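You operate a simulated robot arm through the tools that you are given. There is no shell and no other tool. Be economical: measure what you need, move in short steps, check, and stop when the job is done.

Carry out the task below with a simulated robot arm. There is one attempt and no reset: what you move stays moved.

JOB
Close all gaps on the sleeved cables with the blower's last three bursts.
Fine: A burst adds 24 C under the blower, 12 C next door; each degree over 40 C closes 5 m; a cable keeps two thirds of its warmth. Split none; move the blower between bursts only; back on its rest.

It is judged by the outcome, as a careful person would: the job done as asked, and still so three seconds after it is handed in. It fails if anything else is knocked over, pushed out of place, dropped, spilled or broken.

ROBOT AND FRAMES
A 6-joint arm with a two-finger parallel gripper, fixed in place. Base frame: the origin is at the foot of the arm, x ahead of it, y to its left, z up; the work surface is at about z = 868. Lengths are in mm, angles in degrees, forces in N, time in s.
With the tool pointing down near the work surface it reaches from about 360 to 820 mm from the base axis. Its first joint turns from -166.0 to 166.0 degrees. Payload 3.91 kg.
Tool frame: the origin (TCP) lies between the finger pads and is the grasp point; the fingertips stand 30 mm ahead of it; z points along the fingers, y is the line along which they close. The gripper opens to 110 mm. The fingers are 20 mm wide and 10 mm thick; the gripper's body (48 by 112 mm) begins 55 mm behind the TCP.
Orientation is told as [roll, pitch, yaw] about the base's x, y, z axes, in that order, counted from this pose: with the fingers straight down and closing along the base's y, the tool's x points along the base's -x, its y along +y and its z along -z.

CONTROLS
- The arm moves only by the tool drive_tool. Its arguments are lists of equal length, an entry for each row: "offset": the shift along the tool's x, y, z in units of 25 mm (1.0 is 25 mm), a list of three; "delta_rot": the turn, a rotation vector about the tool's x, y, z in units of 6 degrees (1.0 is 6 degrees), a list of three. In form: {"offset": [[x, y, z], ...], "delta_rot": [[ax, ay, az], ...]}. A call has 1 to 12 rows; each row shifts and turns the commanded pose from where the row before left it, along the tool's axes as they then stand. "fingers" is the closure, from 0 (fully open) to 1 (shut), set as the call begins (left out, the last holds). A call with a number of a shift or a turn outside -1 to 1 is refused whole. Rows are played at 5 a second. More than 50 mm and 8.6 degrees between two rows, or a gripper value outside its range, and nothing of the call is played. Where a pose cannot be reached the arm comes as near as it can. A force on the tool above 40 N (or 10 N above the force at the start of the call, whichever is more), or a blocked arm, ends the call early, and 0.2 s more pass. Each finger travels about 45 mm/s and halts on what it meets, pressing with about 36 N; the grip force reading is that of the motor and also rises with nothing between the fingers. The clock runs only during rows and for 0.2 s after the last one: add rows that do not move to give the fingers time. The reply holds the time, the measured pose of the TCP, the force on the tool along the base axes, the opening and the grip force, in the units named above and with some noise.
- Cameras (640 x 400 px; columns grow to the right, rows downward): "scene" is fixed at [47.6, 498.4, 1611.2]; the picture's right is [-0.25, -0.97, 0.00], its down [-0.86, 0.22, -0.46] and it looks along [0.44, -0.12, -0.89] (base axes); focal length 360 px, centre (320, 200). "wrist" rides on the gripper at [77, 7, -114] in the tool frame; the picture's right is [-0.09, 1.00, 0.00], its down [-0.80, -0.07, -0.59] and it looks along [-0.59, -0.05, 0.80] (tool axes); focal length 270 px, centre (320, 200). There is no depth. A picture from a camera that has moved, and an enlarged one, comes with that camera's place and axes in the base frame and with its lens.
- get_image(camera): a new picture of that camera. The clock stands still meanwhile.
- lift_body(by): slides the trunk up (or, below 0, down) by that many mm; the arm rides with it, the base frame stays. It gives what a move gives, with no picture.
- inspect(camera, box): a new picture of the part [left, top, right, bottom] of that camera's present view, enlarged. The clock stands still meanwhile.
- close_job(): hands the job in; it is judged then, once.

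Work in short steps. Places have to be worked out from the pictures, the camera data and where the tool is seen: move nearer, look again, correct. Check each grasp and each placing, and mend what went wrong. You have 120 turns and 68 pictures in all, those below and enlarged ones among them. Open the gripper and draw the arm clear of the work before you hand the job in, unless the task says otherwise; then end with one line.

The tools are called after "Emit:" as a command line: name --argument value ..., lists and objects as JSON in quotes. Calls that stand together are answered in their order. drive_tool: Moves the arm, as the interface text tells. Its arguments: {"type":"object","properties":{"offset":{"type":"array"},"delta_rot":{"type":"array"},"fingers":{"type":"number"}},"required":["offset","delta_rot"]} The other tools are called the same way: lift_body (by) slides the trunk up or down; get_image (camera) takes a picture; inspect (camera, box) takes an enlarged picture of a part of a camera's view; close_job () hands the job in.

At the start:

```text
t: 0.0
tcp_pos: [302.8, 345.7, 1191.3]
orientation: [0.0, -0.1, 0.0]
wrist_force: [-0.9, -0.1, -0.4]
opening: 110.0
grip_force: 0.0
trunk travel left (down, up): [-500.0, 110.0]
```

scene: 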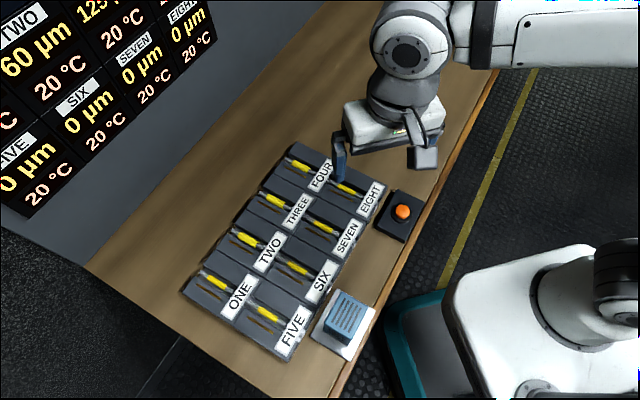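
wrist: 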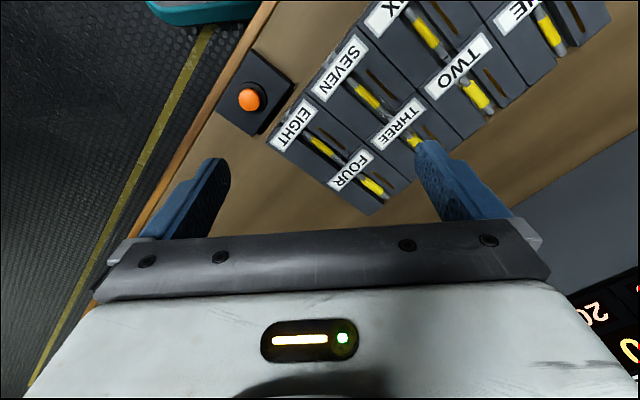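

The display is partly cut off in the scene view; I enlarge it to read the gaps, and the work area as well.

Emit:
inspect --camera "scene" --box '[0, 0, 240, 220]'

Emit:
inspect --camera "scene" --box '[170, 130, 450, 370]'

```text
1.82 times, centred on (120, 110) of scene
camera zoom: at [47.6, 498.4, 1611.2], right [-0.25, -0.97, 0.0], down [-0.86, 0.22, -0.46], along [0.44, -0.12, -0.89], focal length 654 px, centre (684, 364)
```

zoom: 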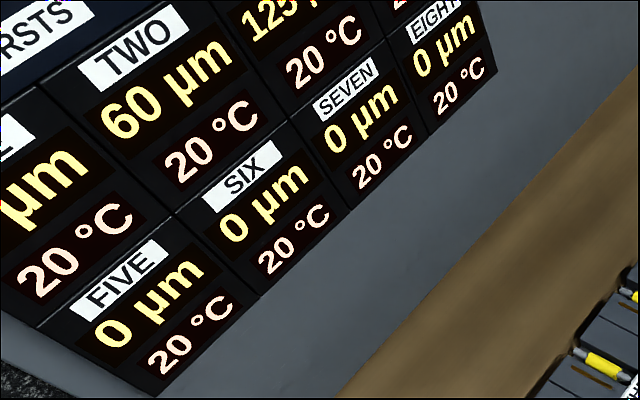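

```text
1.67 times, centred on (310, 250) of scene
camera zoom: at [47.6, 498.4, 1611.2], right [-0.25, -0.97, 0.0], down [-0.86, 0.22, -0.46], along [0.44, -0.12, -0.89], focal length 600 px, centre (337, 117)
```

zoom: 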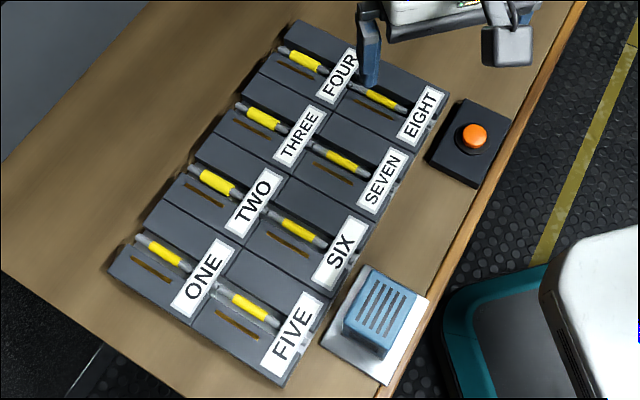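

The wall display runs at about 45° beyond the blocks. I turn the tool 45° toward it and tilt up so the wrist camera reads it all.

Emit:
drive_tool --offset '[[0, 0, 0], [0, 0, 0], [0, 0, 0], [0, 0, 0], [0, 0, 0], [0, 0, 0], [0, 0, 0], [0, 0, 0]]' --delta_rot '[[0, 0, -0.94], [0, 0, -0.94], [0, 0, -0.94], [0, 0, -0.94], [0, 0, -0.94], [0, 0, -0.94], [0, 0, -0.94], [0, 0, -0.92]]'

Emit:
drive_tool --offset '[[0, 0, 0], [0, 0, 0], [0, 0, 0], [0, 0, 0], [0, 0, 0], [0, 0, 0], [0, 0, 0]]' --delta_rot '[[0, -1, 0], [0, -1, 0], [0, -1, 0], [0, -1, 0], [0, -1, 0], [0, -1, 0], [0, -1, 0]]'

Emit:
get_image --camera "wrist"

```text
t: 1.8
tcp_pos: [302.6, 345.5, 1190.9]
orientation: [0.0, 0.0, 45.1]
wrist_force: [-0.8, -0.2, 0.2]
opening: 110.3
grip_force: 0.0
trunk travel left (down, up): [-500.0, 110.0]
```

```text
t: 3.4
tcp_pos: [301.2, 346.4, 1191.4]
orientation: [0.0, -42.1, 44.9]
wrist_force: [0.3, 0.3, 0.1]
opening: 110.0
grip_force: 0.0
trunk travel left (down, up): [-500.0, 110.0]
```

```text
63 pictures are left
camera wrist: at [201.6, 256.4, 1225.0], right [-0.66, 0.75, 0.06], down [0.19, 0.09, 0.98], along [0.73, 0.66, -0.2], focal length 270 px, centre (320, 200)
```

wrist: 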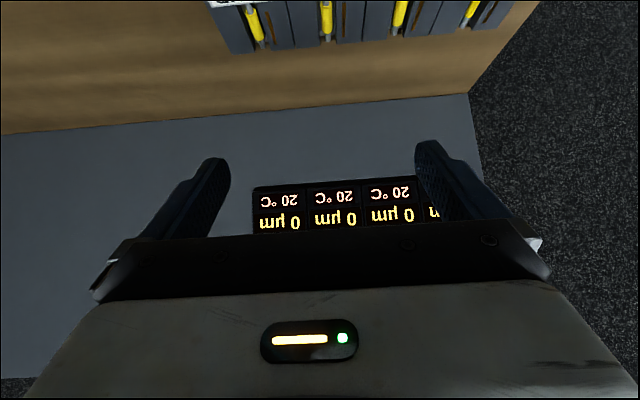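

The image is inverted and the gripper hides the display's top; I tilt up further.

Emit:
drive_tool --offset '[[0, 0, 0], [0, 0, 0], [0, 0, 0], [0, 0, 0], [0, 0, 0], [0, 0, 0]]' --delta_rot '[[0, -1, 0], [0, -1, 0], [0, -1, 0], [0, -1, 0], [0, -1, 0], [0, -1, 0]]'

Emit:
get_image --camera "wrist"

```text
t: 4.8
tcp_pos: [308.6, 358.8, 1199.9]
orientation: [0.1, -78.0, 45.0]
wrist_force: [-0.9, 1.2, 1.3]
opening: 109.8
grip_force: 0.0
out of reach, approached as far as the arm can: row 6
trunk travel left (down, up): [-500.0, 110.0]
```

```text
62 pictures are left
camera wrist: at [212.1, 273.6, 1149.2], right [-0.69, 0.72, 0.09], down [-0.24, -0.34, 0.91], along [0.68, 0.61, 0.41], focal length 270 px, centre (320, 200)
```

wrist: 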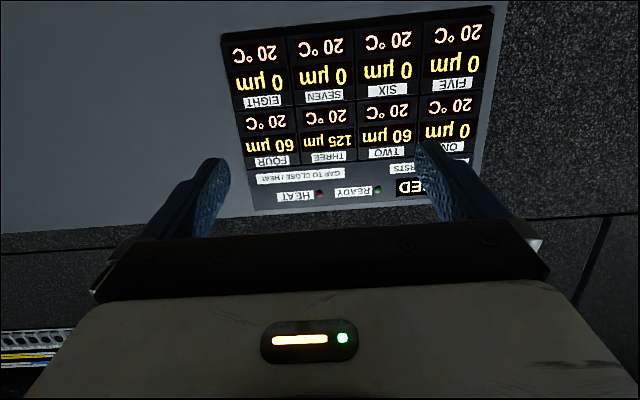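

I enlarge the display.

Emit:
inspect --camera "wrist" --box '[225, 0, 505, 220]'

Emit:
inspect --camera "scene" --box '[0, 0, 120, 100]'

```text
1.82 times, centred on (365, 110) of wrist
camera zoom: at [212.1, 273.6, 1149.2], right [-0.69, 0.72, 0.09], down [-0.24, -0.34, 0.91], along [0.68, 0.61, 0.41], focal length 491 px, centre (238, 364)
```

zoom: 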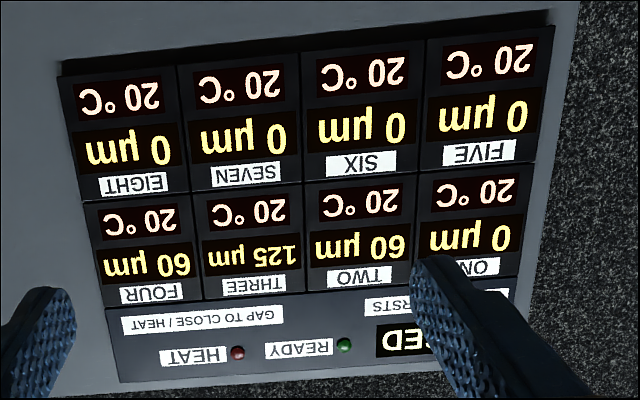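

```text
4.00 times, centred on (60, 50) of scene
camera zoom: at [47.6, 498.4, 1611.2], right [-0.25, -0.97, 0.0], down [-0.86, 0.22, -0.46], along [0.44, -0.12, -0.89], focal length 1440 px, centre (1360, 800)
```

zoom: 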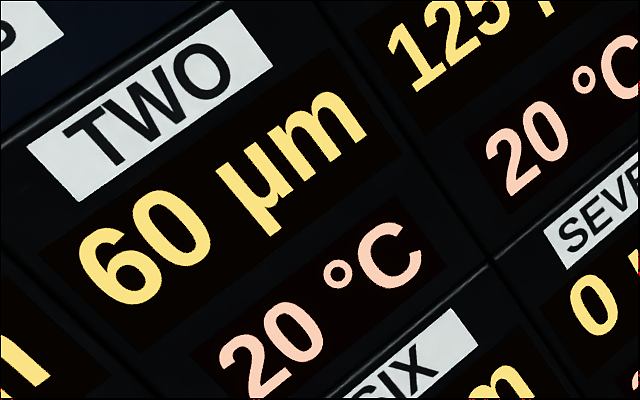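

Gaps: TWO 60, THREE 125, FOUR 60, all else 0, all at 20 °C. With bursts in the order TWO, THREE, FOUR: TWO closes 4+8=12 (60), THREE 12+13.3 (≥125), FOUR 12 (60); that order works exactly, and nothing else passes 40 °C. I level the tool again to look at the blower and blocks.

Emit:
drive_tool --offset '[[0, 0, 0], [0, 0, 0], [0, 0, 0], [0, 0, 0], [0, 0, 0], [0, 0, 0], [0, 0, 0]]' --delta_rot '[[0, 1, 0], [0, 1, 0], [0, 1, 0], [0, 1, 0], [0, 1, 0], [0, 1, 0], [0, 1, 0]]'

Emit:
drive_tool --offset '[[0, 0, 0], [0, 0, 0], [0, 0, 0], [0, 0, 0], [0, 0, 0], [0, 0, 0]]' --delta_rot '[[0, 1, 0], [0, 1, 0], [0, 1, 0], [0, 1, 0], [0, 1, 0], [0, 1, 0]]'

Emit:
get_image --camera "wrist"

Emit:
get_image --camera "scene"

```text
t: 6.4
tcp_pos: [309.1, 359.1, 1201.2]
orientation: [0.0, -35.9, 45.1]
wrist_force: [-0.2, 0.4, 0.7]
opening: 110.1
grip_force: 0.1
trunk travel left (down, up): [-500.0, 110.0]
```

```text
t: 7.8
tcp_pos: [309.0, 358.8, 1200.7]
orientation: [-0.1, 0.1, 45.0]
wrist_force: [-0.6, 0.8, -0.2]
opening: 110.1
grip_force: 0.1
trunk travel left (down, up): [-500.0, 110.0]
```

```text
59 pictures are left
camera wrist: at [248.8, 309.9, 1315.1], right [-0.64, 0.77, 0.0], down [0.62, 0.52, 0.59], along [0.45, 0.38, -0.81], focal length 270 px, centre (320, 200)
```

wrist: 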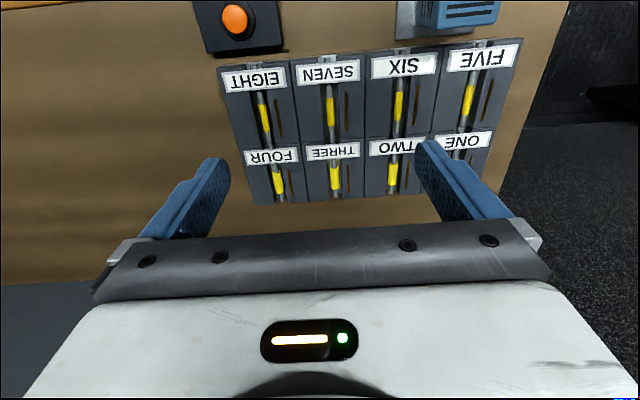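

```text
58 pictures are left
```

scene: 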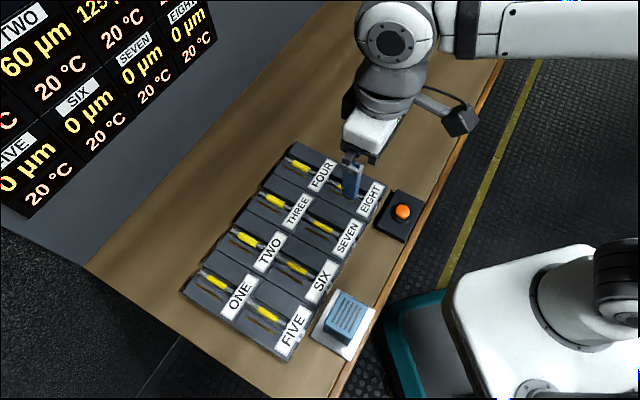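

The blower sits near u≈396, v≈204 (u outward along 45°, v left; tool x=-u, tool y=+v). I go above it for a closer look.

Emit:
drive_tool --offset '[[0.5, 0.94, 0.4], [0.5, 0.94, 0.4], [0.5, 0.94, 0.4], [0.5, 0.94, 0.4], [0.5, 0.94, 0.4], [0.5, 0.94, 0.4], [0.5, 0.94, 0.4]]' --delta_rot '[[0, 0, 0], [0, 0, 0], [0, 0, 0], [0, 0, 0], [0, 0, 0], [0, 0, 0], [0, 0, 0]]'

Emit:
get_image --camera "wrist"

Emit:
inspect --camera "scene" --box '[170, 130, 450, 370]'

```text
t: 9.4
tcp_pos: [127.9, 412.5, 1133.3]
orientation: [-0.1, 0.0, 45.0]
wrist_force: [0.3, -0.4, -0.4]
opening: 109.8
grip_force: 0.0
trunk travel left (down, up): [-500.0, 110.0]
```

```text
57 pictures are left
camera wrist: at [67.8, 363.8, 1247.3], right [-0.64, 0.77, 0.0], down [0.62, 0.52, 0.59], along [0.46, 0.38, -0.8], focal length 270 px, centre (320, 200)
```

wrist: 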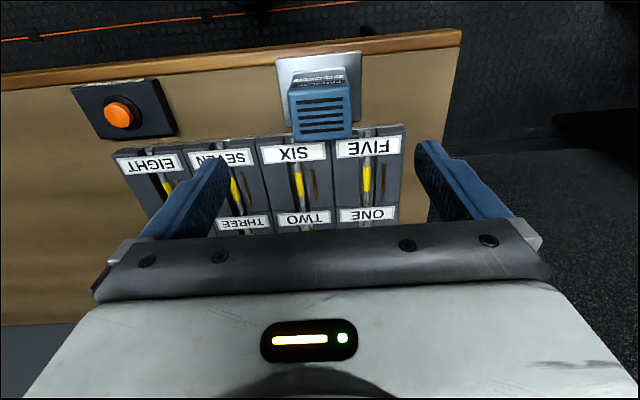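

```text
1.67 times, centred on (310, 250) of scene
camera zoom: at [47.6, 498.4, 1611.2], right [-0.25, -0.97, 0.0], down [-0.86, 0.22, -0.46], along [0.44, -0.12, -0.89], focal length 600 px, centre (337, 117)
```

zoom: 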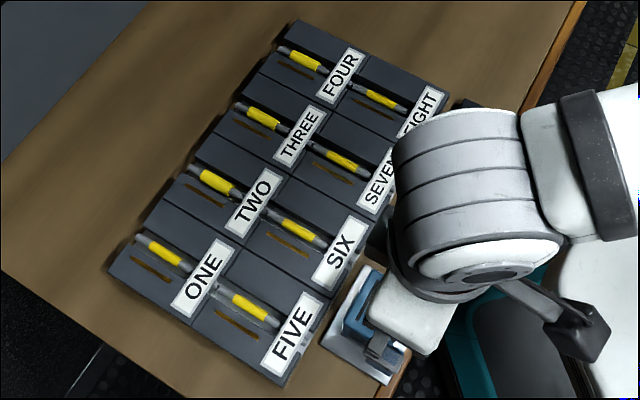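

I enlarge the blower and the blocks in the wrist view.

Emit:
inspect --camera "wrist" --box '[240, 40, 440, 165]'

Emit:
inspect --camera "scene" --box '[180, 140, 330, 240]'

```text
3.20 times, centred on (340, 102) of wrist
camera zoom: at [67.8, 363.8, 1247.3], right [-0.64, 0.77, 0.0], down [0.62, 0.52, 0.59], along [0.46, 0.38, -0.8], focal length 865 px, centre (256, 512)
```

zoom: 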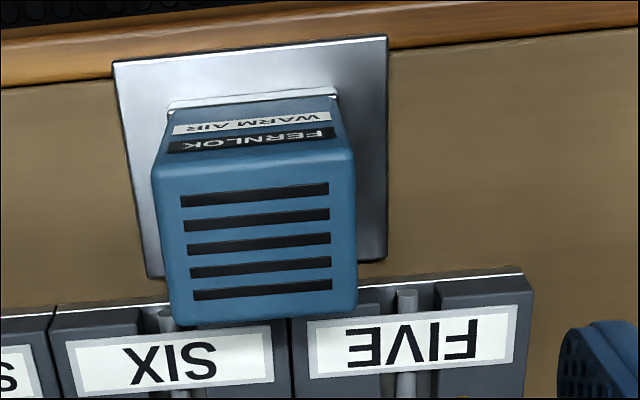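

```text
4.00 times, centred on (255, 190) of scene
camera zoom: at [47.6, 498.4, 1611.2], right [-0.25, -0.97, 0.0], down [-0.86, 0.22, -0.46], along [0.44, -0.12, -0.89], focal length 1440 px, centre (580, 240)
```

zoom: 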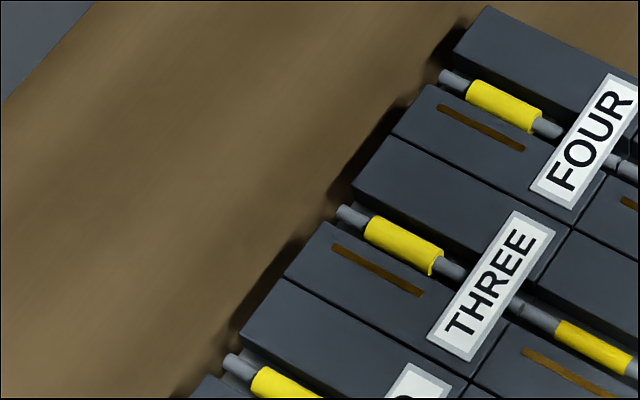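

From the pictures the blower is about u 377–428, v 168–232, top z≈973, standing centred on its plate (centre ≈ 403,200). I descend to just above it, centred, and look again.

Emit:
drive_tool --offset '[[-0.21, -0.01, 0.93], [-0.21, -0.01, 0.93], [-0.21, -0.01, 0.93], [-0.21, -0.01, 0.5]]' --delta_rot '[[0, 0, 0], [0, 0, 0], [0, 0, 0], [0, 0, 0]]'

Emit:
get_image --camera "wrist"

Emit:
get_image --camera "scene"

```text
t: 10.4
tcp_pos: [146.9, 426.0, 1049.5]
orientation: [0.1, -0.1, 44.9]
wrist_force: [1.0, -0.2, -0.2]
opening: 110.0
grip_force: 0.2
trunk travel left (down, up): [-500.0, 110.0]
```

```text
53 pictures are left
camera wrist: at [86.1, 377.5, 1163.1], right [-0.64, 0.77, 0.0], down [0.62, 0.52, 0.59], along [0.46, 0.38, -0.8], focal length 270 px, centre (320, 200)
```

wrist: 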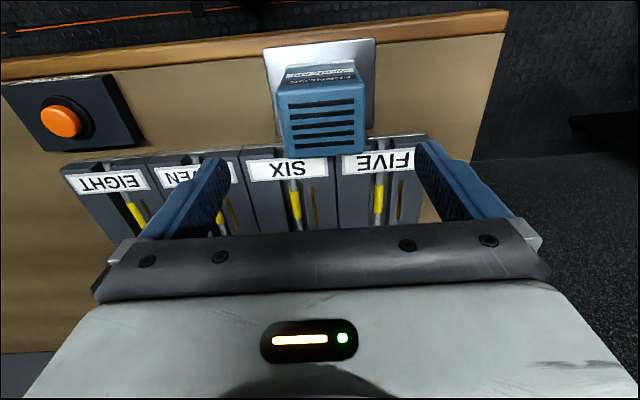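

```text
52 pictures are left
```

scene: 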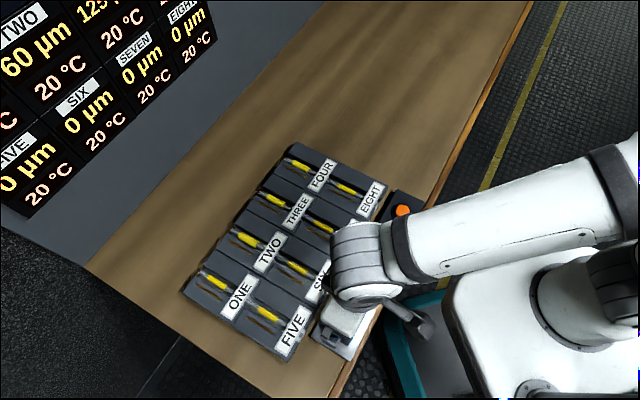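

The blower's centre computes to u≈402, v≈201; TCP is at (405,197.5). I correct and descend to z≈937 with fingers open either side.

Emit:
drive_tool --offset '[[0.12, 0.14, 0.5], [0, 0, 1], [0, 0, 1], [0, 0, 1], [0, 0, 1]]' --delta_rot '[[0, 0, 0], [0, 0, 0], [0, 0, 0], [0, 0, 0], [0, 0, 0]]'

Emit:
get_image --camera "wrist"

```text
t: 11.6
tcp_pos: [141.9, 426.5, 934.8]
orientation: [0.0, 0.0, 45.1]
wrist_force: [0.3, -0.1, 0.2]
opening: 110.2
grip_force: 0.1
trunk travel left (down, up): [-500.0, 110.0]
```

```text
51 pictures are left
camera wrist: at [81.5, 378.0, 1049.5], right [-0.64, 0.77, 0.0], down [0.62, 0.52, 0.59], along [0.46, 0.38, -0.8], focal length 270 px, centre (320, 200)
```

wrist: 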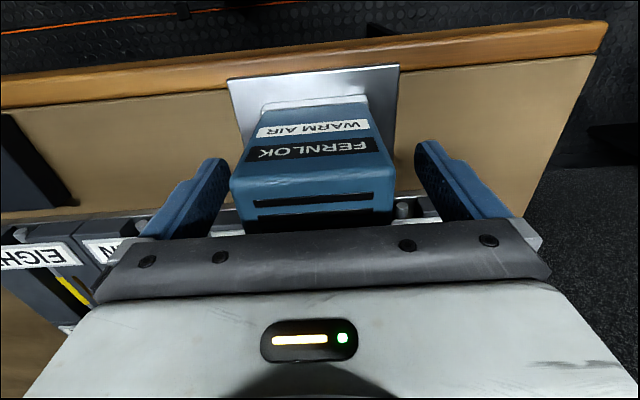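

Fingers straddle the blower evenly. I close on it.

Emit:
drive_tool --offset '[[0, 0, 0], [0, 0, 0], [0, 0, 0], [0, 0, 0], [0, 0, 0]]' --delta_rot '[[0, 0, 0], [0, 0, 0], [0, 0, 0], [0, 0, 0], [0, 0, 0]]' --fingers 1

Emit:
drive_tool --offset '[[0, 0, -0.5], [0, 0, -1], [0, 0, -1]]' --delta_rot '[[0, 0, 0], [0, 0, 0], [0, 0, 0]]'

Emit:
get_image --camera "wrist"

```text
t: 12.8
tcp_pos: [141.7, 427.2, 935.1]
orientation: [0.0, 0.0, 45.0]
wrist_force: [0.6, -0.2, 0.2]
opening: 65.6
grip_force: 36.6
trunk travel left (down, up): [-500.0, 110.0]
```

```text
t: 13.6
tcp_pos: [141.6, 428.6, 998.0]
orientation: [-0.1, 0.1, 44.9]
wrist_force: [-0.1, -0.2, -3.7]
opening: 66.1
grip_force: 35.8
trunk travel left (down, up): [-500.0, 110.0]
```

```text
50 pictures are left
camera wrist: at [80.6, 379.3, 1113.4], right [-0.64, 0.77, 0.0], down [0.62, 0.52, 0.59], along [0.46, 0.38, -0.8], focal length 270 px, centre (320, 200)
```

wrist: 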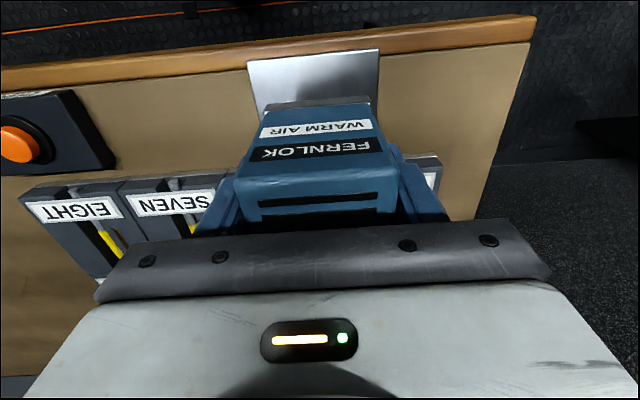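

The blower is held (≈66 mm, weight felt). I raise it and carry it outward, stopping short of TWO to measure the sleeves.

Emit:
drive_tool --offset '[[0, 0, -0.8], [0, 0, -0.8], [-1, -0.21, 0], [-1, -0.21, 0], [-1, -0.21, 0], [-1, -0.21, 0], [-1, -0.21, 0], [-1, -0.21, 0], [-1, -0.21, 0], [-1, -0.21, 0]]' --delta_rot '[[0, 0, 0], [0, 0, 0], [0, 0, 0], [0, 0, 0], [0, 0, 0], [0, 0, 0], [0, 0, 0], [0, 0, 0], [0, 0, 0], [0, 0, 0]]'

Emit:
get_image --camera "wrist"

Emit:
get_image --camera "scene"

```text
t: 15.8
tcp_pos: [312.6, 538.6, 1038.5]
orientation: [-0.1, 0.1, 45.0]
wrist_force: [0.2, 0.2, -3.3]
opening: 65.9
grip_force: 35.7
trunk travel left (down, up): [-500.0, 110.0]
```

```text
49 pictures are left
camera wrist: at [253.2, 491.0, 1152.9], right [-0.64, 0.77, 0.0], down [0.62, 0.52, 0.59], along [0.46, 0.38, -0.8], focal length 270 px, centre (320, 200)
```

wrist: 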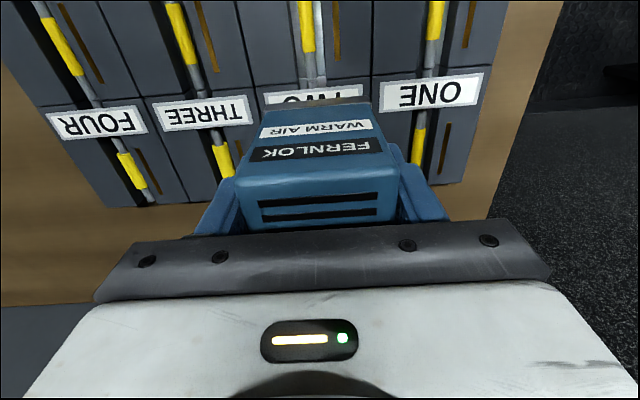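

```text
48 pictures are left
```

scene: 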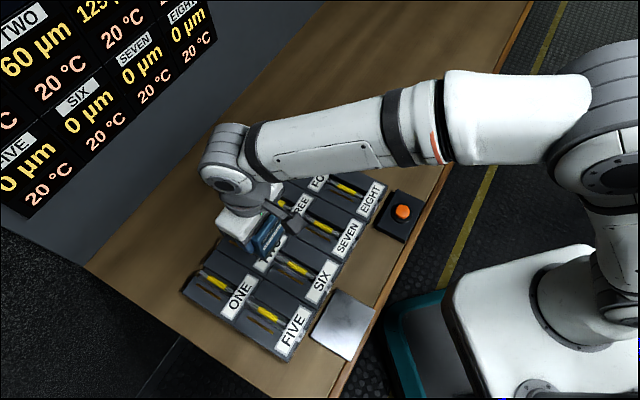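

I enlarge the visible sleeves for measuring.

Emit:
inspect --camera "wrist" --box '[40, 90, 250, 220]'

Emit:
inspect --camera "wrist" --box '[350, 60, 510, 200]'

```text
3.05 times, centred on (145, 155) of wrist
camera zoom: at [253.2, 491.0, 1152.9], right [-0.64, 0.77, 0.0], down [0.62, 0.52, 0.59], along [0.46, 0.38, -0.8], focal length 824 px, centre (853, 337)
```

zoom: 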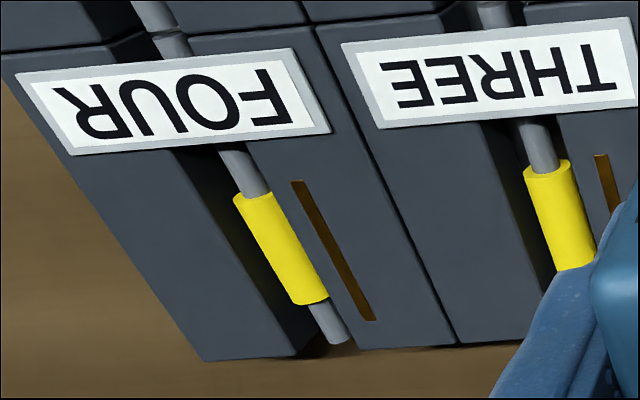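

```text
2.86 times, centred on (430, 130) of wrist
camera zoom: at [253.2, 491.0, 1152.9], right [-0.64, 0.77, 0.0], down [0.62, 0.52, 0.59], along [0.46, 0.38, -0.8], focal length 772 px, centre (6, 400)
```

zoom: 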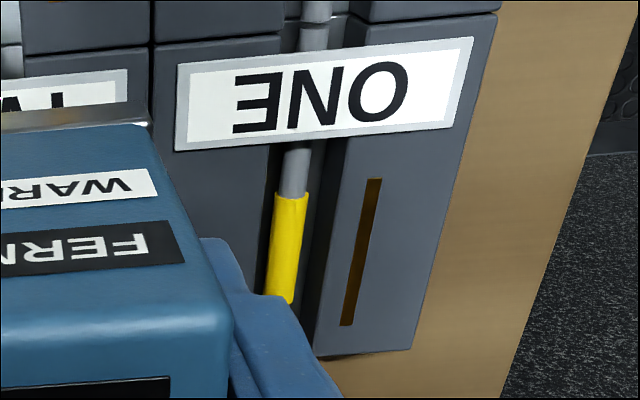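

Measured: sleeves at u≈659, v: ONE≈262, TWO≈156, THREE≈50, FOUR≈-56, block tops ≈893. TCP is at (602,160). I move over TWO and lower to z≈990, then check.

Emit:
drive_tool --offset '[[-0.76, -0.05, 0], [-0.76, -0.05, 0], [-0.76, -0.05, 0], [0, 0, 0.95], [0, 0, 0.95]]' --delta_rot '[[0, 0, 0], [0, 0, 0], [0, 0, 0], [0, 0, 0], [0, 0, 0]]'

Emit:
get_image --camera "wrist"

Emit:
inspect --camera "scene" --box '[170, 140, 370, 300]'

```text
t: 17.0
tcp_pos: [356.5, 575.0, 987.8]
orientation: [0.0, 0.0, 45.0]
wrist_force: [0.3, 0.0, -4.5]
opening: 66.1
grip_force: 35.9
trunk travel left (down, up): [-500.0, 110.0]
```

```text
45 pictures are left
camera wrist: at [295.2, 526.7, 1102.4], right [-0.64, 0.77, 0.0], down [0.62, 0.52, 0.59], along [0.46, 0.38, -0.8], focal length 270 px, centre (320, 200)
```

wrist: 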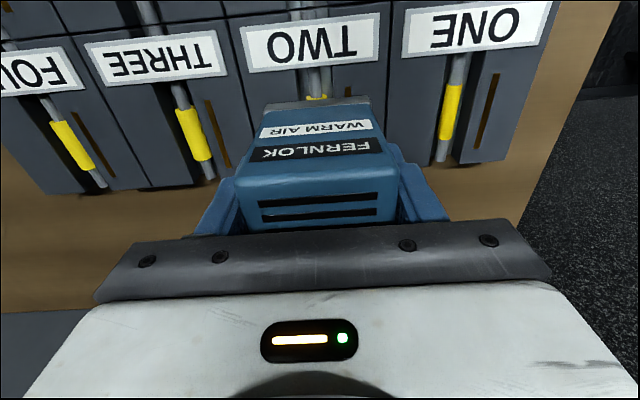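

```text
2.50 times, centred on (270, 220) of scene
camera zoom: at [47.6, 498.4, 1611.2], right [-0.25, -0.97, 0.0], down [-0.86, 0.22, -0.46], along [0.44, -0.12, -0.89], focal length 900 px, centre (445, 150)
```

zoom: 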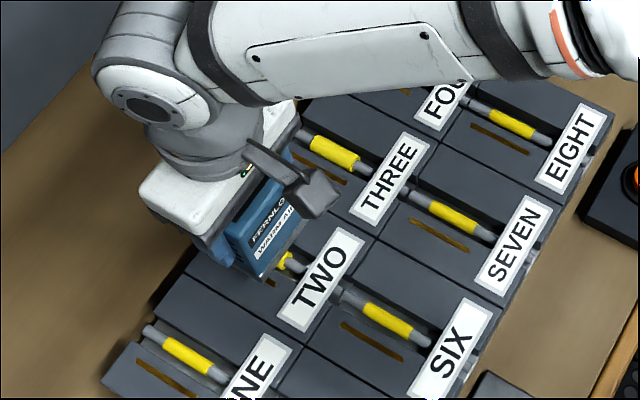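

Fresh bearings: THREE (662,50), ONE (662,261), so TWO ≈ (662,155.5); TCP is (659,154.5). Small correction, then lower gently in small rows.

Emit:
drive_tool --offset '[[-0.14, 0.04, 0.4], [0, 0, 0.3], [0, 0, 0.1], [0, 0, 0.1]]' --delta_rot '[[0, 0, 0], [0, 0, 0], [0, 0, 0], [0, 0, 0]]'

```text
t: 18.0
tcp_pos: [355.9, 579.8, 967.8]
orientation: [0.0, 0.0, 45.0]
wrist_force: [0.9, -1.0, -4.4]
opening: 65.7
grip_force: 35.7
trunk travel left (down, up): [-500.0, 110.0]
```

No contact yet at 968 (weight only). I continue in 2 mm rows, checking force.

Emit:
drive_tool --offset '[[0, 0, 0.08], [0, 0, 0.08], [0, 0, 0.08]]' --delta_rot '[[0, 0, 0], [0, 0, 0], [0, 0, 0]]'

Emit:
inspect --camera "scene" --box '[190, 180, 320, 280]'

```text
t: 18.8
tcp_pos: [356.8, 580.6, 962.0]
orientation: [0.0, 0.0, 45.0]
wrist_force: [-0.3, 0.5, -3.4]
opening: 65.8
grip_force: 36.1
trunk travel left (down, up): [-500.0, 110.0]
```

```text
4.00 times, centred on (255, 230) of scene
camera zoom: at [47.6, 498.4, 1611.2], right [-0.25, -0.97, 0.0], down [-0.86, 0.22, -0.46], along [0.44, -0.12, -0.89], focal length 1440 px, centre (580, 80)
```

zoom: 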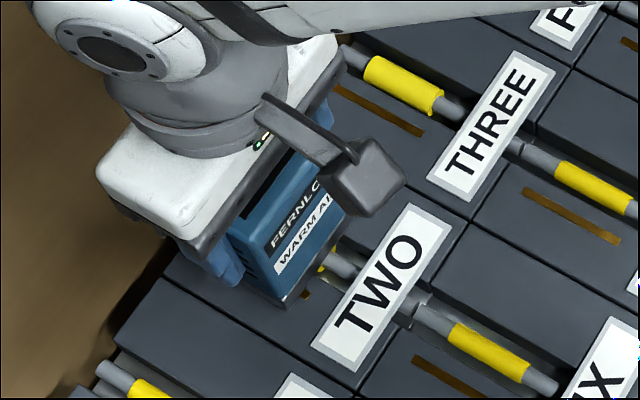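

Near-contact; still hovering a few mm. Continue.

Emit:
drive_tool --offset '[[0, 0, 0.08], [0, 0, 0.08], [0, 0, 0.08]]' --delta_rot '[[0, 0, 0], [0, 0, 0], [0, 0, 0]]'

```text
t: 19.6
tcp_pos: [356.7, 581.5, 957.3]
orientation: [0.0, -0.1, 45.0]
wrist_force: [0.4, 2.1, 5.6]
opening: 66.0
grip_force: 35.9
trunk travel left (down, up): [-500.0, 110.0]
```

Contact at z≈957. I check the seating before letting go.

Emit:
get_image --camera "wrist"

Emit:
inspect --camera "scene" --box '[210, 210, 290, 270]'

```text
42 pictures are left
camera wrist: at [296.1, 531.4, 1071.7], right [-0.64, 0.77, 0.0], down [0.62, 0.52, 0.6], along [0.46, 0.38, -0.8], focal length 270 px, centre (320, 200)
```

wrist: 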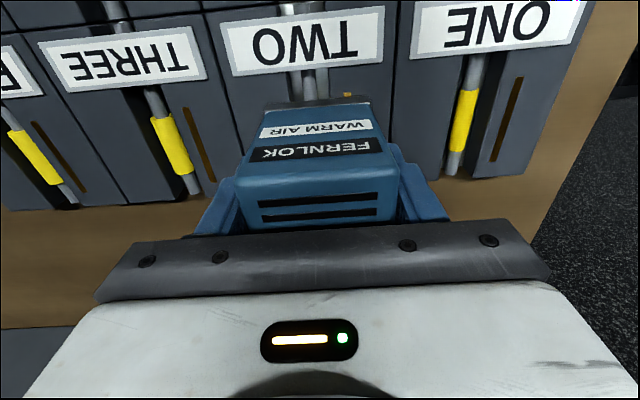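

```text
6.67 times, centred on (250, 240) of scene
camera zoom: at [47.6, 498.4, 1611.2], right [-0.25, -0.97, 0.0], down [-0.86, 0.22, -0.46], along [0.44, -0.12, -0.89], focal length 2400 px, centre (787, -67)
```

zoom: 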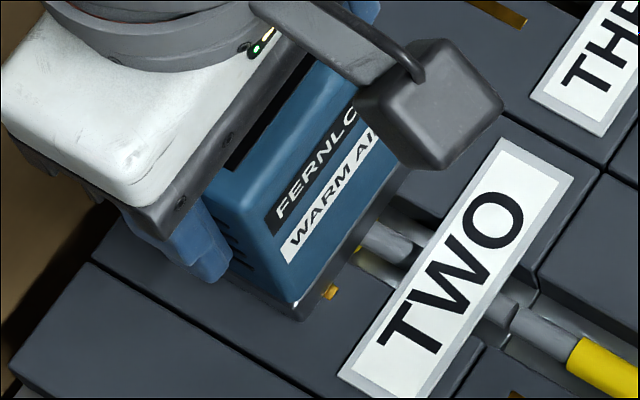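

The strip beside TWO's sleeve now glows amber, evidently sensing the blower in place. I open and rise straight up.

Emit:
drive_tool --offset '[[0, 0, 0], [0, 0, 0], [0, 0, 0], [0, 0, 0], [0, 0, 0]]' --delta_rot '[[0, 0, 0], [0, 0, 0], [0, 0, 0], [0, 0, 0], [0, 0, 0]]' --fingers 0

Emit:
drive_tool --offset '[[0, 0, -1], [0, 0, -1], [0, 0, -1], [0, 0, -1], [0, 0, -1], [1, 0, 0], [1, 0, 0], [1, 0, 0], [1, 0, 0]]' --delta_rot '[[0, 0, 0], [0, 0, 0], [0, 0, 0], [0, 0, 0], [0, 0, 0], [0, 0, 0], [0, 0, 0], [0, 0, 0], [0, 0, 0]]'

Emit:
get_image --camera "wrist"

```text
t: 20.8
tcp_pos: [356.1, 581.0, 955.8]
orientation: [0.0, -0.1, 45.0]
wrist_force: [-0.6, 0.5, 0.2]
opening: 110.1
grip_force: 0.0
trunk travel left (down, up): [-500.0, 110.0]
```

```text
t: 22.8
tcp_pos: [283.9, 507.2, 1082.0]
orientation: [0.0, 0.0, 45.0]
wrist_force: [0.3, 0.3, -0.4]
opening: 109.9
grip_force: 0.0
trunk travel left (down, up): [-500.0, 110.0]
```

```text
40 pictures are left
camera wrist: at [224.1, 458.0, 1196.2], right [-0.64, 0.77, 0.0], down [0.62, 0.52, 0.59], along [0.46, 0.38, -0.8], focal length 270 px, centre (320, 200)
```

wrist: 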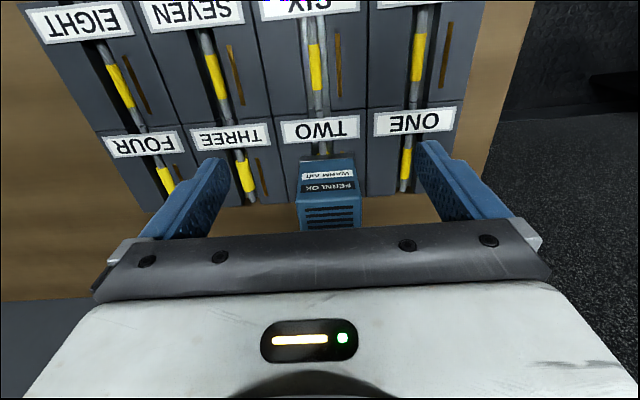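

The blower stands steady on TWO. Now to the button, estimated at (u 400, v -64, top z≈900), with fingers shut.

Emit:
drive_tool --offset '[[0.7, -0.98, 0.36], [0.7, -0.98, 0.36], [0.7, -0.98, 0.36], [0.7, -0.98, 0.36], [0.7, -0.98, 0.36], [0.7, -0.98, 0.36], [0.7, -0.98, 0.36], [0.7, -0.98, 0.36], [0.7, -0.98, 0.36]]' --delta_rot '[[0, 0, 0], [0, 0, 0], [0, 0, 0], [0, 0, 0], [0, 0, 0], [0, 0, 0], [0, 0, 0], [0, 0, 0], [0, 0, 0]]' --fingers 1

Emit:
get_image --camera "wrist"

Emit:
get_image --camera "scene"

```text
t: 24.8
tcp_pos: [333.9, 237.1, 1004.1]
orientation: [0.0, 0.0, 45.0]
wrist_force: [-0.2, -0.2, 0.1]
opening: 0.0
grip_force: 35.8
trunk travel left (down, up): [-500.0, 110.0]
```

```text
39 pictures are left
camera wrist: at [272.6, 189.1, 1118.3], right [-0.64, 0.77, 0.0], down [0.62, 0.52, 0.59], along [0.46, 0.38, -0.8], focal length 270 px, centre (320, 200)
```

wrist: 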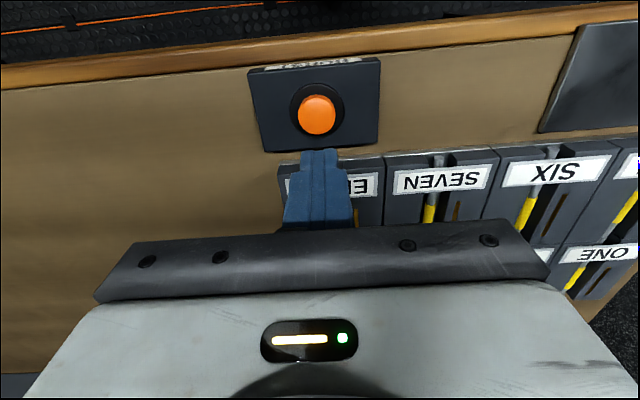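

```text
38 pictures are left
```

scene: 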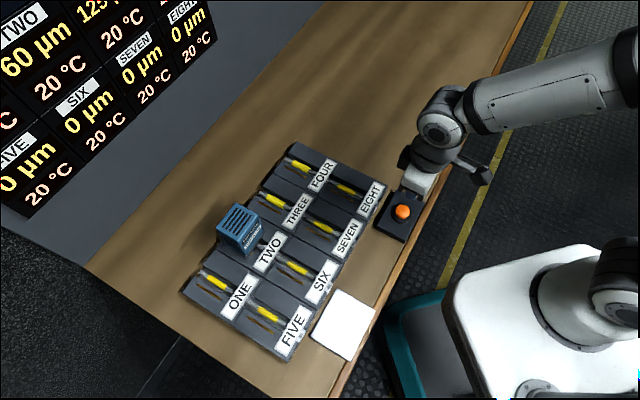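

Button centre computed at (400,-67.5). I nudge and descend to just above it.

Emit:
drive_tool --offset '[[0.15, 0.04, 0.6], [0, 0, 0.9], [0, 0, 0.9]]' --delta_rot '[[0, 0, 0], [0, 0, 0], [0, 0, 0]]'

Emit:
inspect --camera "wrist" --box '[240, 60, 400, 240]'

```text
t: 25.6
tcp_pos: [328.3, 238.7, 942.8]
orientation: [0.0, 0.1, 44.9]
wrist_force: [0.1, 0.8, -0.4]
opening: 0.0
grip_force: 35.6
trunk travel left (down, up): [-500.0, 110.0]
```

```text
2.22 times, centred on (320, 150) of wrist
camera zoom: at [267.7, 190.1, 1058.3], right [-0.64, 0.77, 0.0], down [0.62, 0.52, 0.59], along [0.46, 0.38, -0.8], focal length 601 px, centre (320, 311)
```

zoom: 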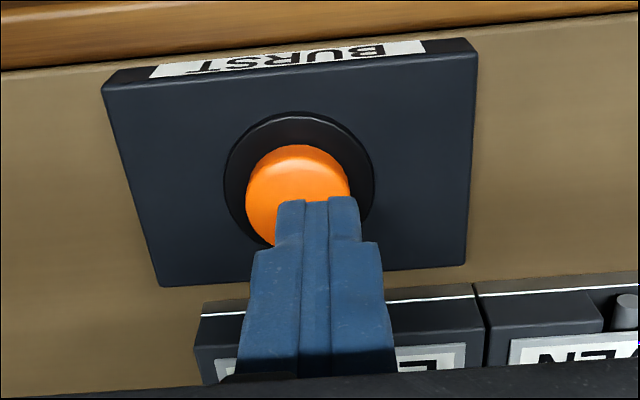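

Button centre at (397,-67.6), TCP at (401,-63.5): I correct 4 mm each way, then press in small rows.

Emit:
drive_tool --offset '[[0.14, -0.17, 0], [0, 0, 0.12], [0, 0, 0.12]]' --delta_rot '[[0, 0, 0], [0, 0, 0], [0, 0, 0]]'

Emit:
inspect --camera "wrist" --box '[240, 60, 400, 240]'

```text
t: 26.4
tcp_pos: [327.0, 235.3, 936.0]
orientation: [0.0, 0.0, 45.0]
wrist_force: [-0.5, 0.9, 0.3]
opening: 0.0
grip_force: 35.9
trunk travel left (down, up): [-500.0, 110.0]
```

```text
2.22 times, centred on (320, 150) of wrist
camera zoom: at [267.9, 186.7, 1049.5], right [-0.64, 0.77, 0.0], down [0.62, 0.52, 0.59], along [0.46, 0.38, -0.8], focal length 601 px, centre (320, 311)
```

zoom: 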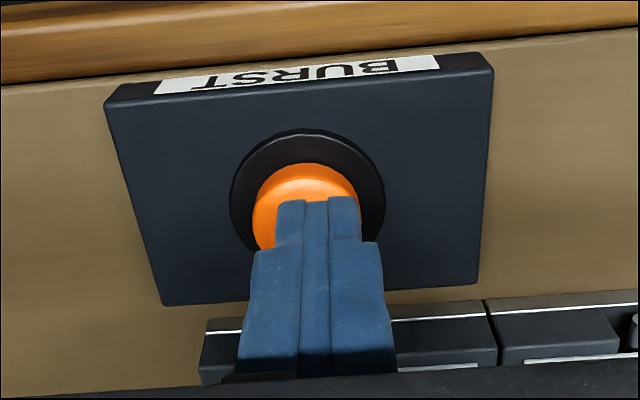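

Well aligned. I press on, 2 mm a row.

Emit:
drive_tool --offset '[[0, 0, 0.08], [0, 0, 0.08], [0, 0, 0.08]]' --delta_rot '[[0, 0, 0], [0, 0, 0], [0, 0, 0]]'

```text
t: 27.2
tcp_pos: [327.2, 234.7, 927.0]
orientation: [0.0, 0.0, 45.1]
wrist_force: [1.5, 0.4, 0.2]
opening: 0.0
grip_force: 36.2
trunk travel left (down, up): [-500.0, 110.0]
```

Emit:
drive_tool --offset '[[0, 0, 0.08], [0, 0, 0.08]]' --delta_rot '[[0, 0, 0], [0, 0, 0]]'

Emit:
inspect --camera "wrist" --box '[240, 60, 400, 240]'

```text
t: 27.8
tcp_pos: [327.8, 235.3, 923.8]
orientation: [-0.1, 0.0, 44.9]
wrist_force: [-0.1, 1.7, 2.1]
opening: 0.2
grip_force: 35.6
trunk travel left (down, up): [-500.0, 110.0]
```

```text
2.22 times, centred on (320, 150) of wrist
camera zoom: at [267.2, 185.7, 1038.5], right [-0.64, 0.77, 0.0], down [0.62, 0.52, 0.59], along [0.46, 0.38, -0.8], focal length 601 px, centre (320, 311)
```

zoom: 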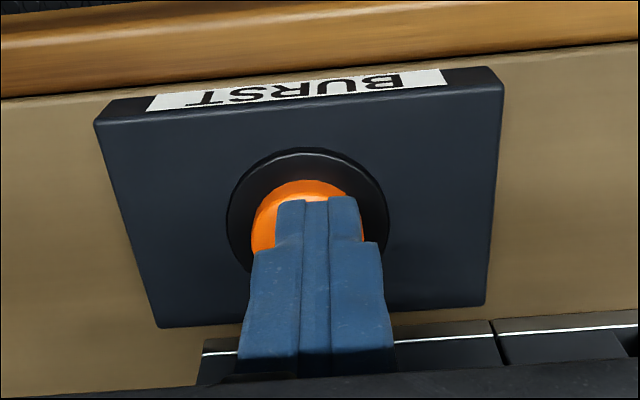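

Just touching (≈2 N). I press further in small rows.

Emit:
drive_tool --offset '[[0, 0, 0.08], [0, 0, 0.06]]' --delta_rot '[[0, 0, 0], [0, 0, 0]]'

Emit:
inspect --camera "scene" --box '[0, 0, 240, 220]'

```text
t: 28.4
tcp_pos: [326.1, 234.2, 921.6]
orientation: [-0.1, 0.0, 45.0]
wrist_force: [-1.3, -2.2, 3.9]
opening: 0.3
grip_force: 36.0
trunk travel left (down, up): [-500.0, 110.0]
```

```text
1.82 times, centred on (120, 110) of scene
camera zoom: at [47.6, 498.4, 1611.2], right [-0.25, -0.97, 0.0], down [-0.86, 0.22, -0.46], along [0.44, -0.12, -0.89], focal length 654 px, centre (684, 364)
```

zoom: 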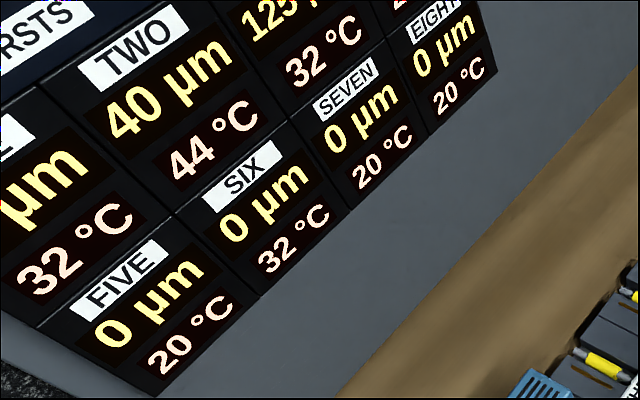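

The burst fired: TWO 44 °C / 40 µm, neighbours 32 °C, as modelled. I release the button, rise, and open the fingers on the way back toward the blower, then read the display for readiness.

Emit:
drive_tool --offset '[[0, 0, -0.5], [0, 0, -1], [0, 0, -1], [0, 0, -1], [0, 0, -1], [0, 0, -1], [0, 0, -0.9]]' --delta_rot '[[0, 0, 0], [0, 0, 0], [0, 0, 0], [0, 0, 0], [0, 0, 0], [0, 0, 0], [0, 0, 0]]' --fingers 0

Emit:
drive_tool --offset '[[-0.8, 0.9, 0], [-0.8, 0.9, 0], [-0.8, 0.9, 0], [-0.8, 0.9, 0], [-0.8, 0.9, 0], [-0.8, 0.9, 0], [-0.8, 0.9, 0], [-0.8, 0.9, 0], [-0.8, 0.9, 0], [-0.8, 0.9, 0]]' --delta_rot '[[0, 0, 0], [0, 0, 0], [0, 0, 0], [0, 0, 0], [0, 0, 0], [0, 0, 0], [0, 0, 0], [0, 0, 0], [0, 0, 0], [0, 0, 0]]'

Emit:
get_image --camera "wrist"

Emit:
inspect --camera "scene" --box '[0, 0, 240, 220]'

```text
t: 30.0
tcp_pos: [327.5, 233.0, 1082.3]
orientation: [0.0, 0.0, 45.0]
wrist_force: [-1.0, 1.1, 0.1]
opening: 110.0
grip_force: 0.1
trunk travel left (down, up): [-500.0, 110.0]
```

```text
t: 32.2
tcp_pos: [308.9, 536.1, 1081.6]
orientation: [0.0, -0.1, 45.0]
wrist_force: [0.5, 0.2, 0.8]
opening: 109.7
grip_force: 0.1
trunk travel left (down, up): [-500.0, 110.0]
```

```text
33 pictures are left
camera wrist: at [248.1, 487.4, 1195.0], right [-0.64, 0.77, 0.0], down [0.62, 0.52, 0.59], along [0.46, 0.38, -0.8], focal length 270 px, centre (320, 200)
```

wrist: 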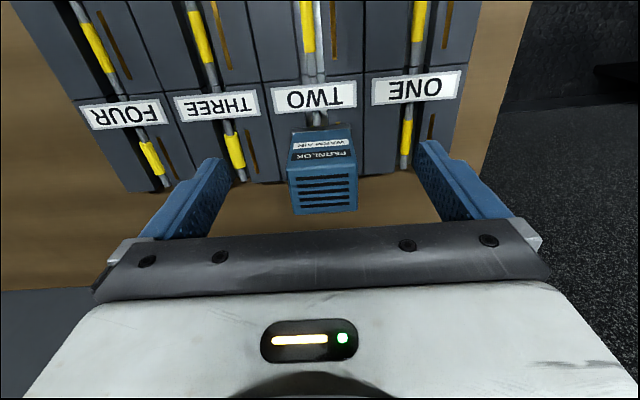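

```text
1.82 times, centred on (120, 110) of scene
camera zoom: at [47.6, 498.4, 1611.2], right [-0.25, -0.97, 0.0], down [-0.86, 0.22, -0.46], along [0.44, -0.12, -0.89], focal length 654 px, centre (684, 364)
```

zoom: 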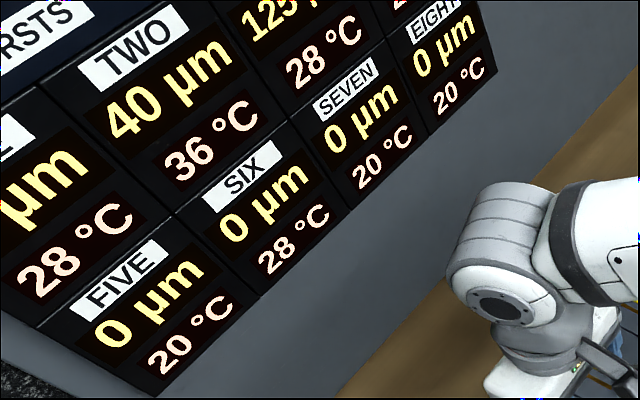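

Cooling done (36/28 °C), burst over. I go back over the blower and descend to grasp.

Emit:
drive_tool --offset '[[-0.85, -0.02, 0], [-0.85, -0.02, 0], [-0.84, -0.02, 0], [0, 0, 0.99], [0, 0, 0.99], [0, 0, 0.99], [0, 0, 0.99], [0, 0, 0.99]]' --delta_rot '[[0, 0, 0], [0, 0, 0], [0, 0, 0], [0, 0, 0], [0, 0, 0], [0, 0, 0], [0, 0, 0], [0, 0, 0]]'

Emit:
drive_tool --offset '[[0, 0, 0], [0, 0, 0], [0, 0, 0], [0, 0, 0], [0, 0, 0]]' --delta_rot '[[0, 0, 0], [0, 0, 0], [0, 0, 0], [0, 0, 0], [0, 0, 0]]' --fingers 1

```text
t: 34.0
tcp_pos: [355.8, 577.8, 956.2]
orientation: [0.0, 0.0, 44.9]
wrist_force: [-0.1, -0.9, 0.3]
opening: 110.0
grip_force: 0.1
trunk travel left (down, up): [-500.0, 110.0]
```

```text
t: 35.2
tcp_pos: [355.1, 578.3, 957.3]
orientation: [0.0, 0.0, 44.9]
wrist_force: [0.3, -0.8, -0.1]
opening: 65.8
grip_force: 36.2
trunk travel left (down, up): [-500.0, 110.0]
```

Gripped at 65.8 mm. Lift 40 mm, shift to THREE (v≈51), lower part-way and check.

Emit:
drive_tool --offset '[[0, 0, -0.8], [0, 0, -0.8], [0, -0.85, 0], [0, -0.85, 0], [0, -0.85, 0], [0, -0.85, 0], [0, -0.85, 0], [0, 0, 0.6], [0, 0, 0.6]]' --delta_rot '[[0, 0, 0], [0, 0, 0], [0, 0, 0], [0, 0, 0], [0, 0, 0], [0, 0, 0], [0, 0, 0], [0, 0, 0], [0, 0, 0]]'

Emit:
get_image --camera "wrist"

```text
t: 37.2
tcp_pos: [430.9, 505.1, 967.8]
orientation: [-0.1, 0.0, 44.9]
wrist_force: [-0.4, 0.0, -2.8]
opening: 65.6
grip_force: 36.0
trunk travel left (down, up): [-500.0, 110.0]
```

```text
31 pictures are left
camera wrist: at [372.0, 457.3, 1081.8], right [-0.64, 0.77, 0.0], down [0.62, 0.52, 0.59], along [0.46, 0.38, -0.8], focal length 270 px, centre (320, 200)
```

wrist: 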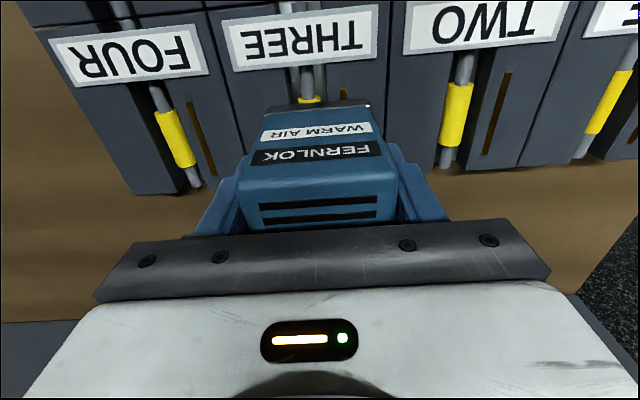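

THREE's sleeve ≈ (661,49.5); TCP (662,52.5). I nudge 2 mm and set down.

Emit:
drive_tool --offset '[[0, -0.08, 0.1], [0, 0, 0.1], [0, 0, 0.08], [0, 0, 0.08], [0, 0, 0.06]]' --delta_rot '[[0, 0, 0], [0, 0, 0], [0, 0, 0], [0, 0, 0], [0, 0, 0]]'

```text
t: 38.4
tcp_pos: [432.7, 503.2, 957.1]
orientation: [-0.1, -0.1, 45.0]
wrist_force: [-3.1, -1.1, 6.8]
opening: 65.7
grip_force: 35.8
trunk travel left (down, up): [-500.0, 110.0]
```

Seated (force +6.8 N). I open, and check the strip and placement before going to the button.

Emit:
drive_tool --offset '[[0, 0, 0], [0, 0, 0], [0, 0, 0], [0, 0, 0], [0, 0, 0]]' --delta_rot '[[0, 0, 0], [0, 0, 0], [0, 0, 0], [0, 0, 0], [0, 0, 0]]' --fingers 0

Emit:
drive_tool --offset '[[0, 0, -1], [0, 0, -1], [0, 0, -1], [0, 0, -1], [0, 0, -1], [1, 0, 0], [1, 0, 0], [1, 0, 0], [1, 0, 0]]' --delta_rot '[[0, 0, 0], [0, 0, 0], [0, 0, 0], [0, 0, 0], [0, 0, 0], [0, 0, 0], [0, 0, 0], [0, 0, 0], [0, 0, 0]]'

Emit:
inspect --camera "wrist" --box '[180, 90, 460, 240]'

```text
t: 39.6
tcp_pos: [433.8, 503.3, 956.3]
orientation: [0.0, 0.0, 45.0]
wrist_force: [0.3, 0.0, 0.8]
opening: 109.9
grip_force: 0.0
trunk travel left (down, up): [-500.0, 110.0]
```

```text
t: 41.6
tcp_pos: [359.8, 432.2, 1082.6]
orientation: [-0.1, 0.0, 45.0]
wrist_force: [-0.1, 0.4, 1.1]
opening: 110.1
grip_force: 0.0
trunk travel left (down, up): [-500.0, 110.0]
```

```text
2.29 times, centred on (320, 165) of wrist
camera zoom: at [299.3, 383.6, 1197.5], right [-0.64, 0.77, 0.0], down [0.62, 0.52, 0.59], along [0.46, 0.38, -0.8], focal length 618 px, centre (320, 280)
```

zoom: 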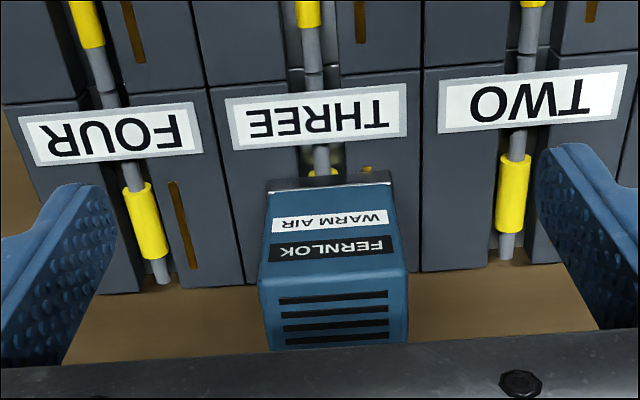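

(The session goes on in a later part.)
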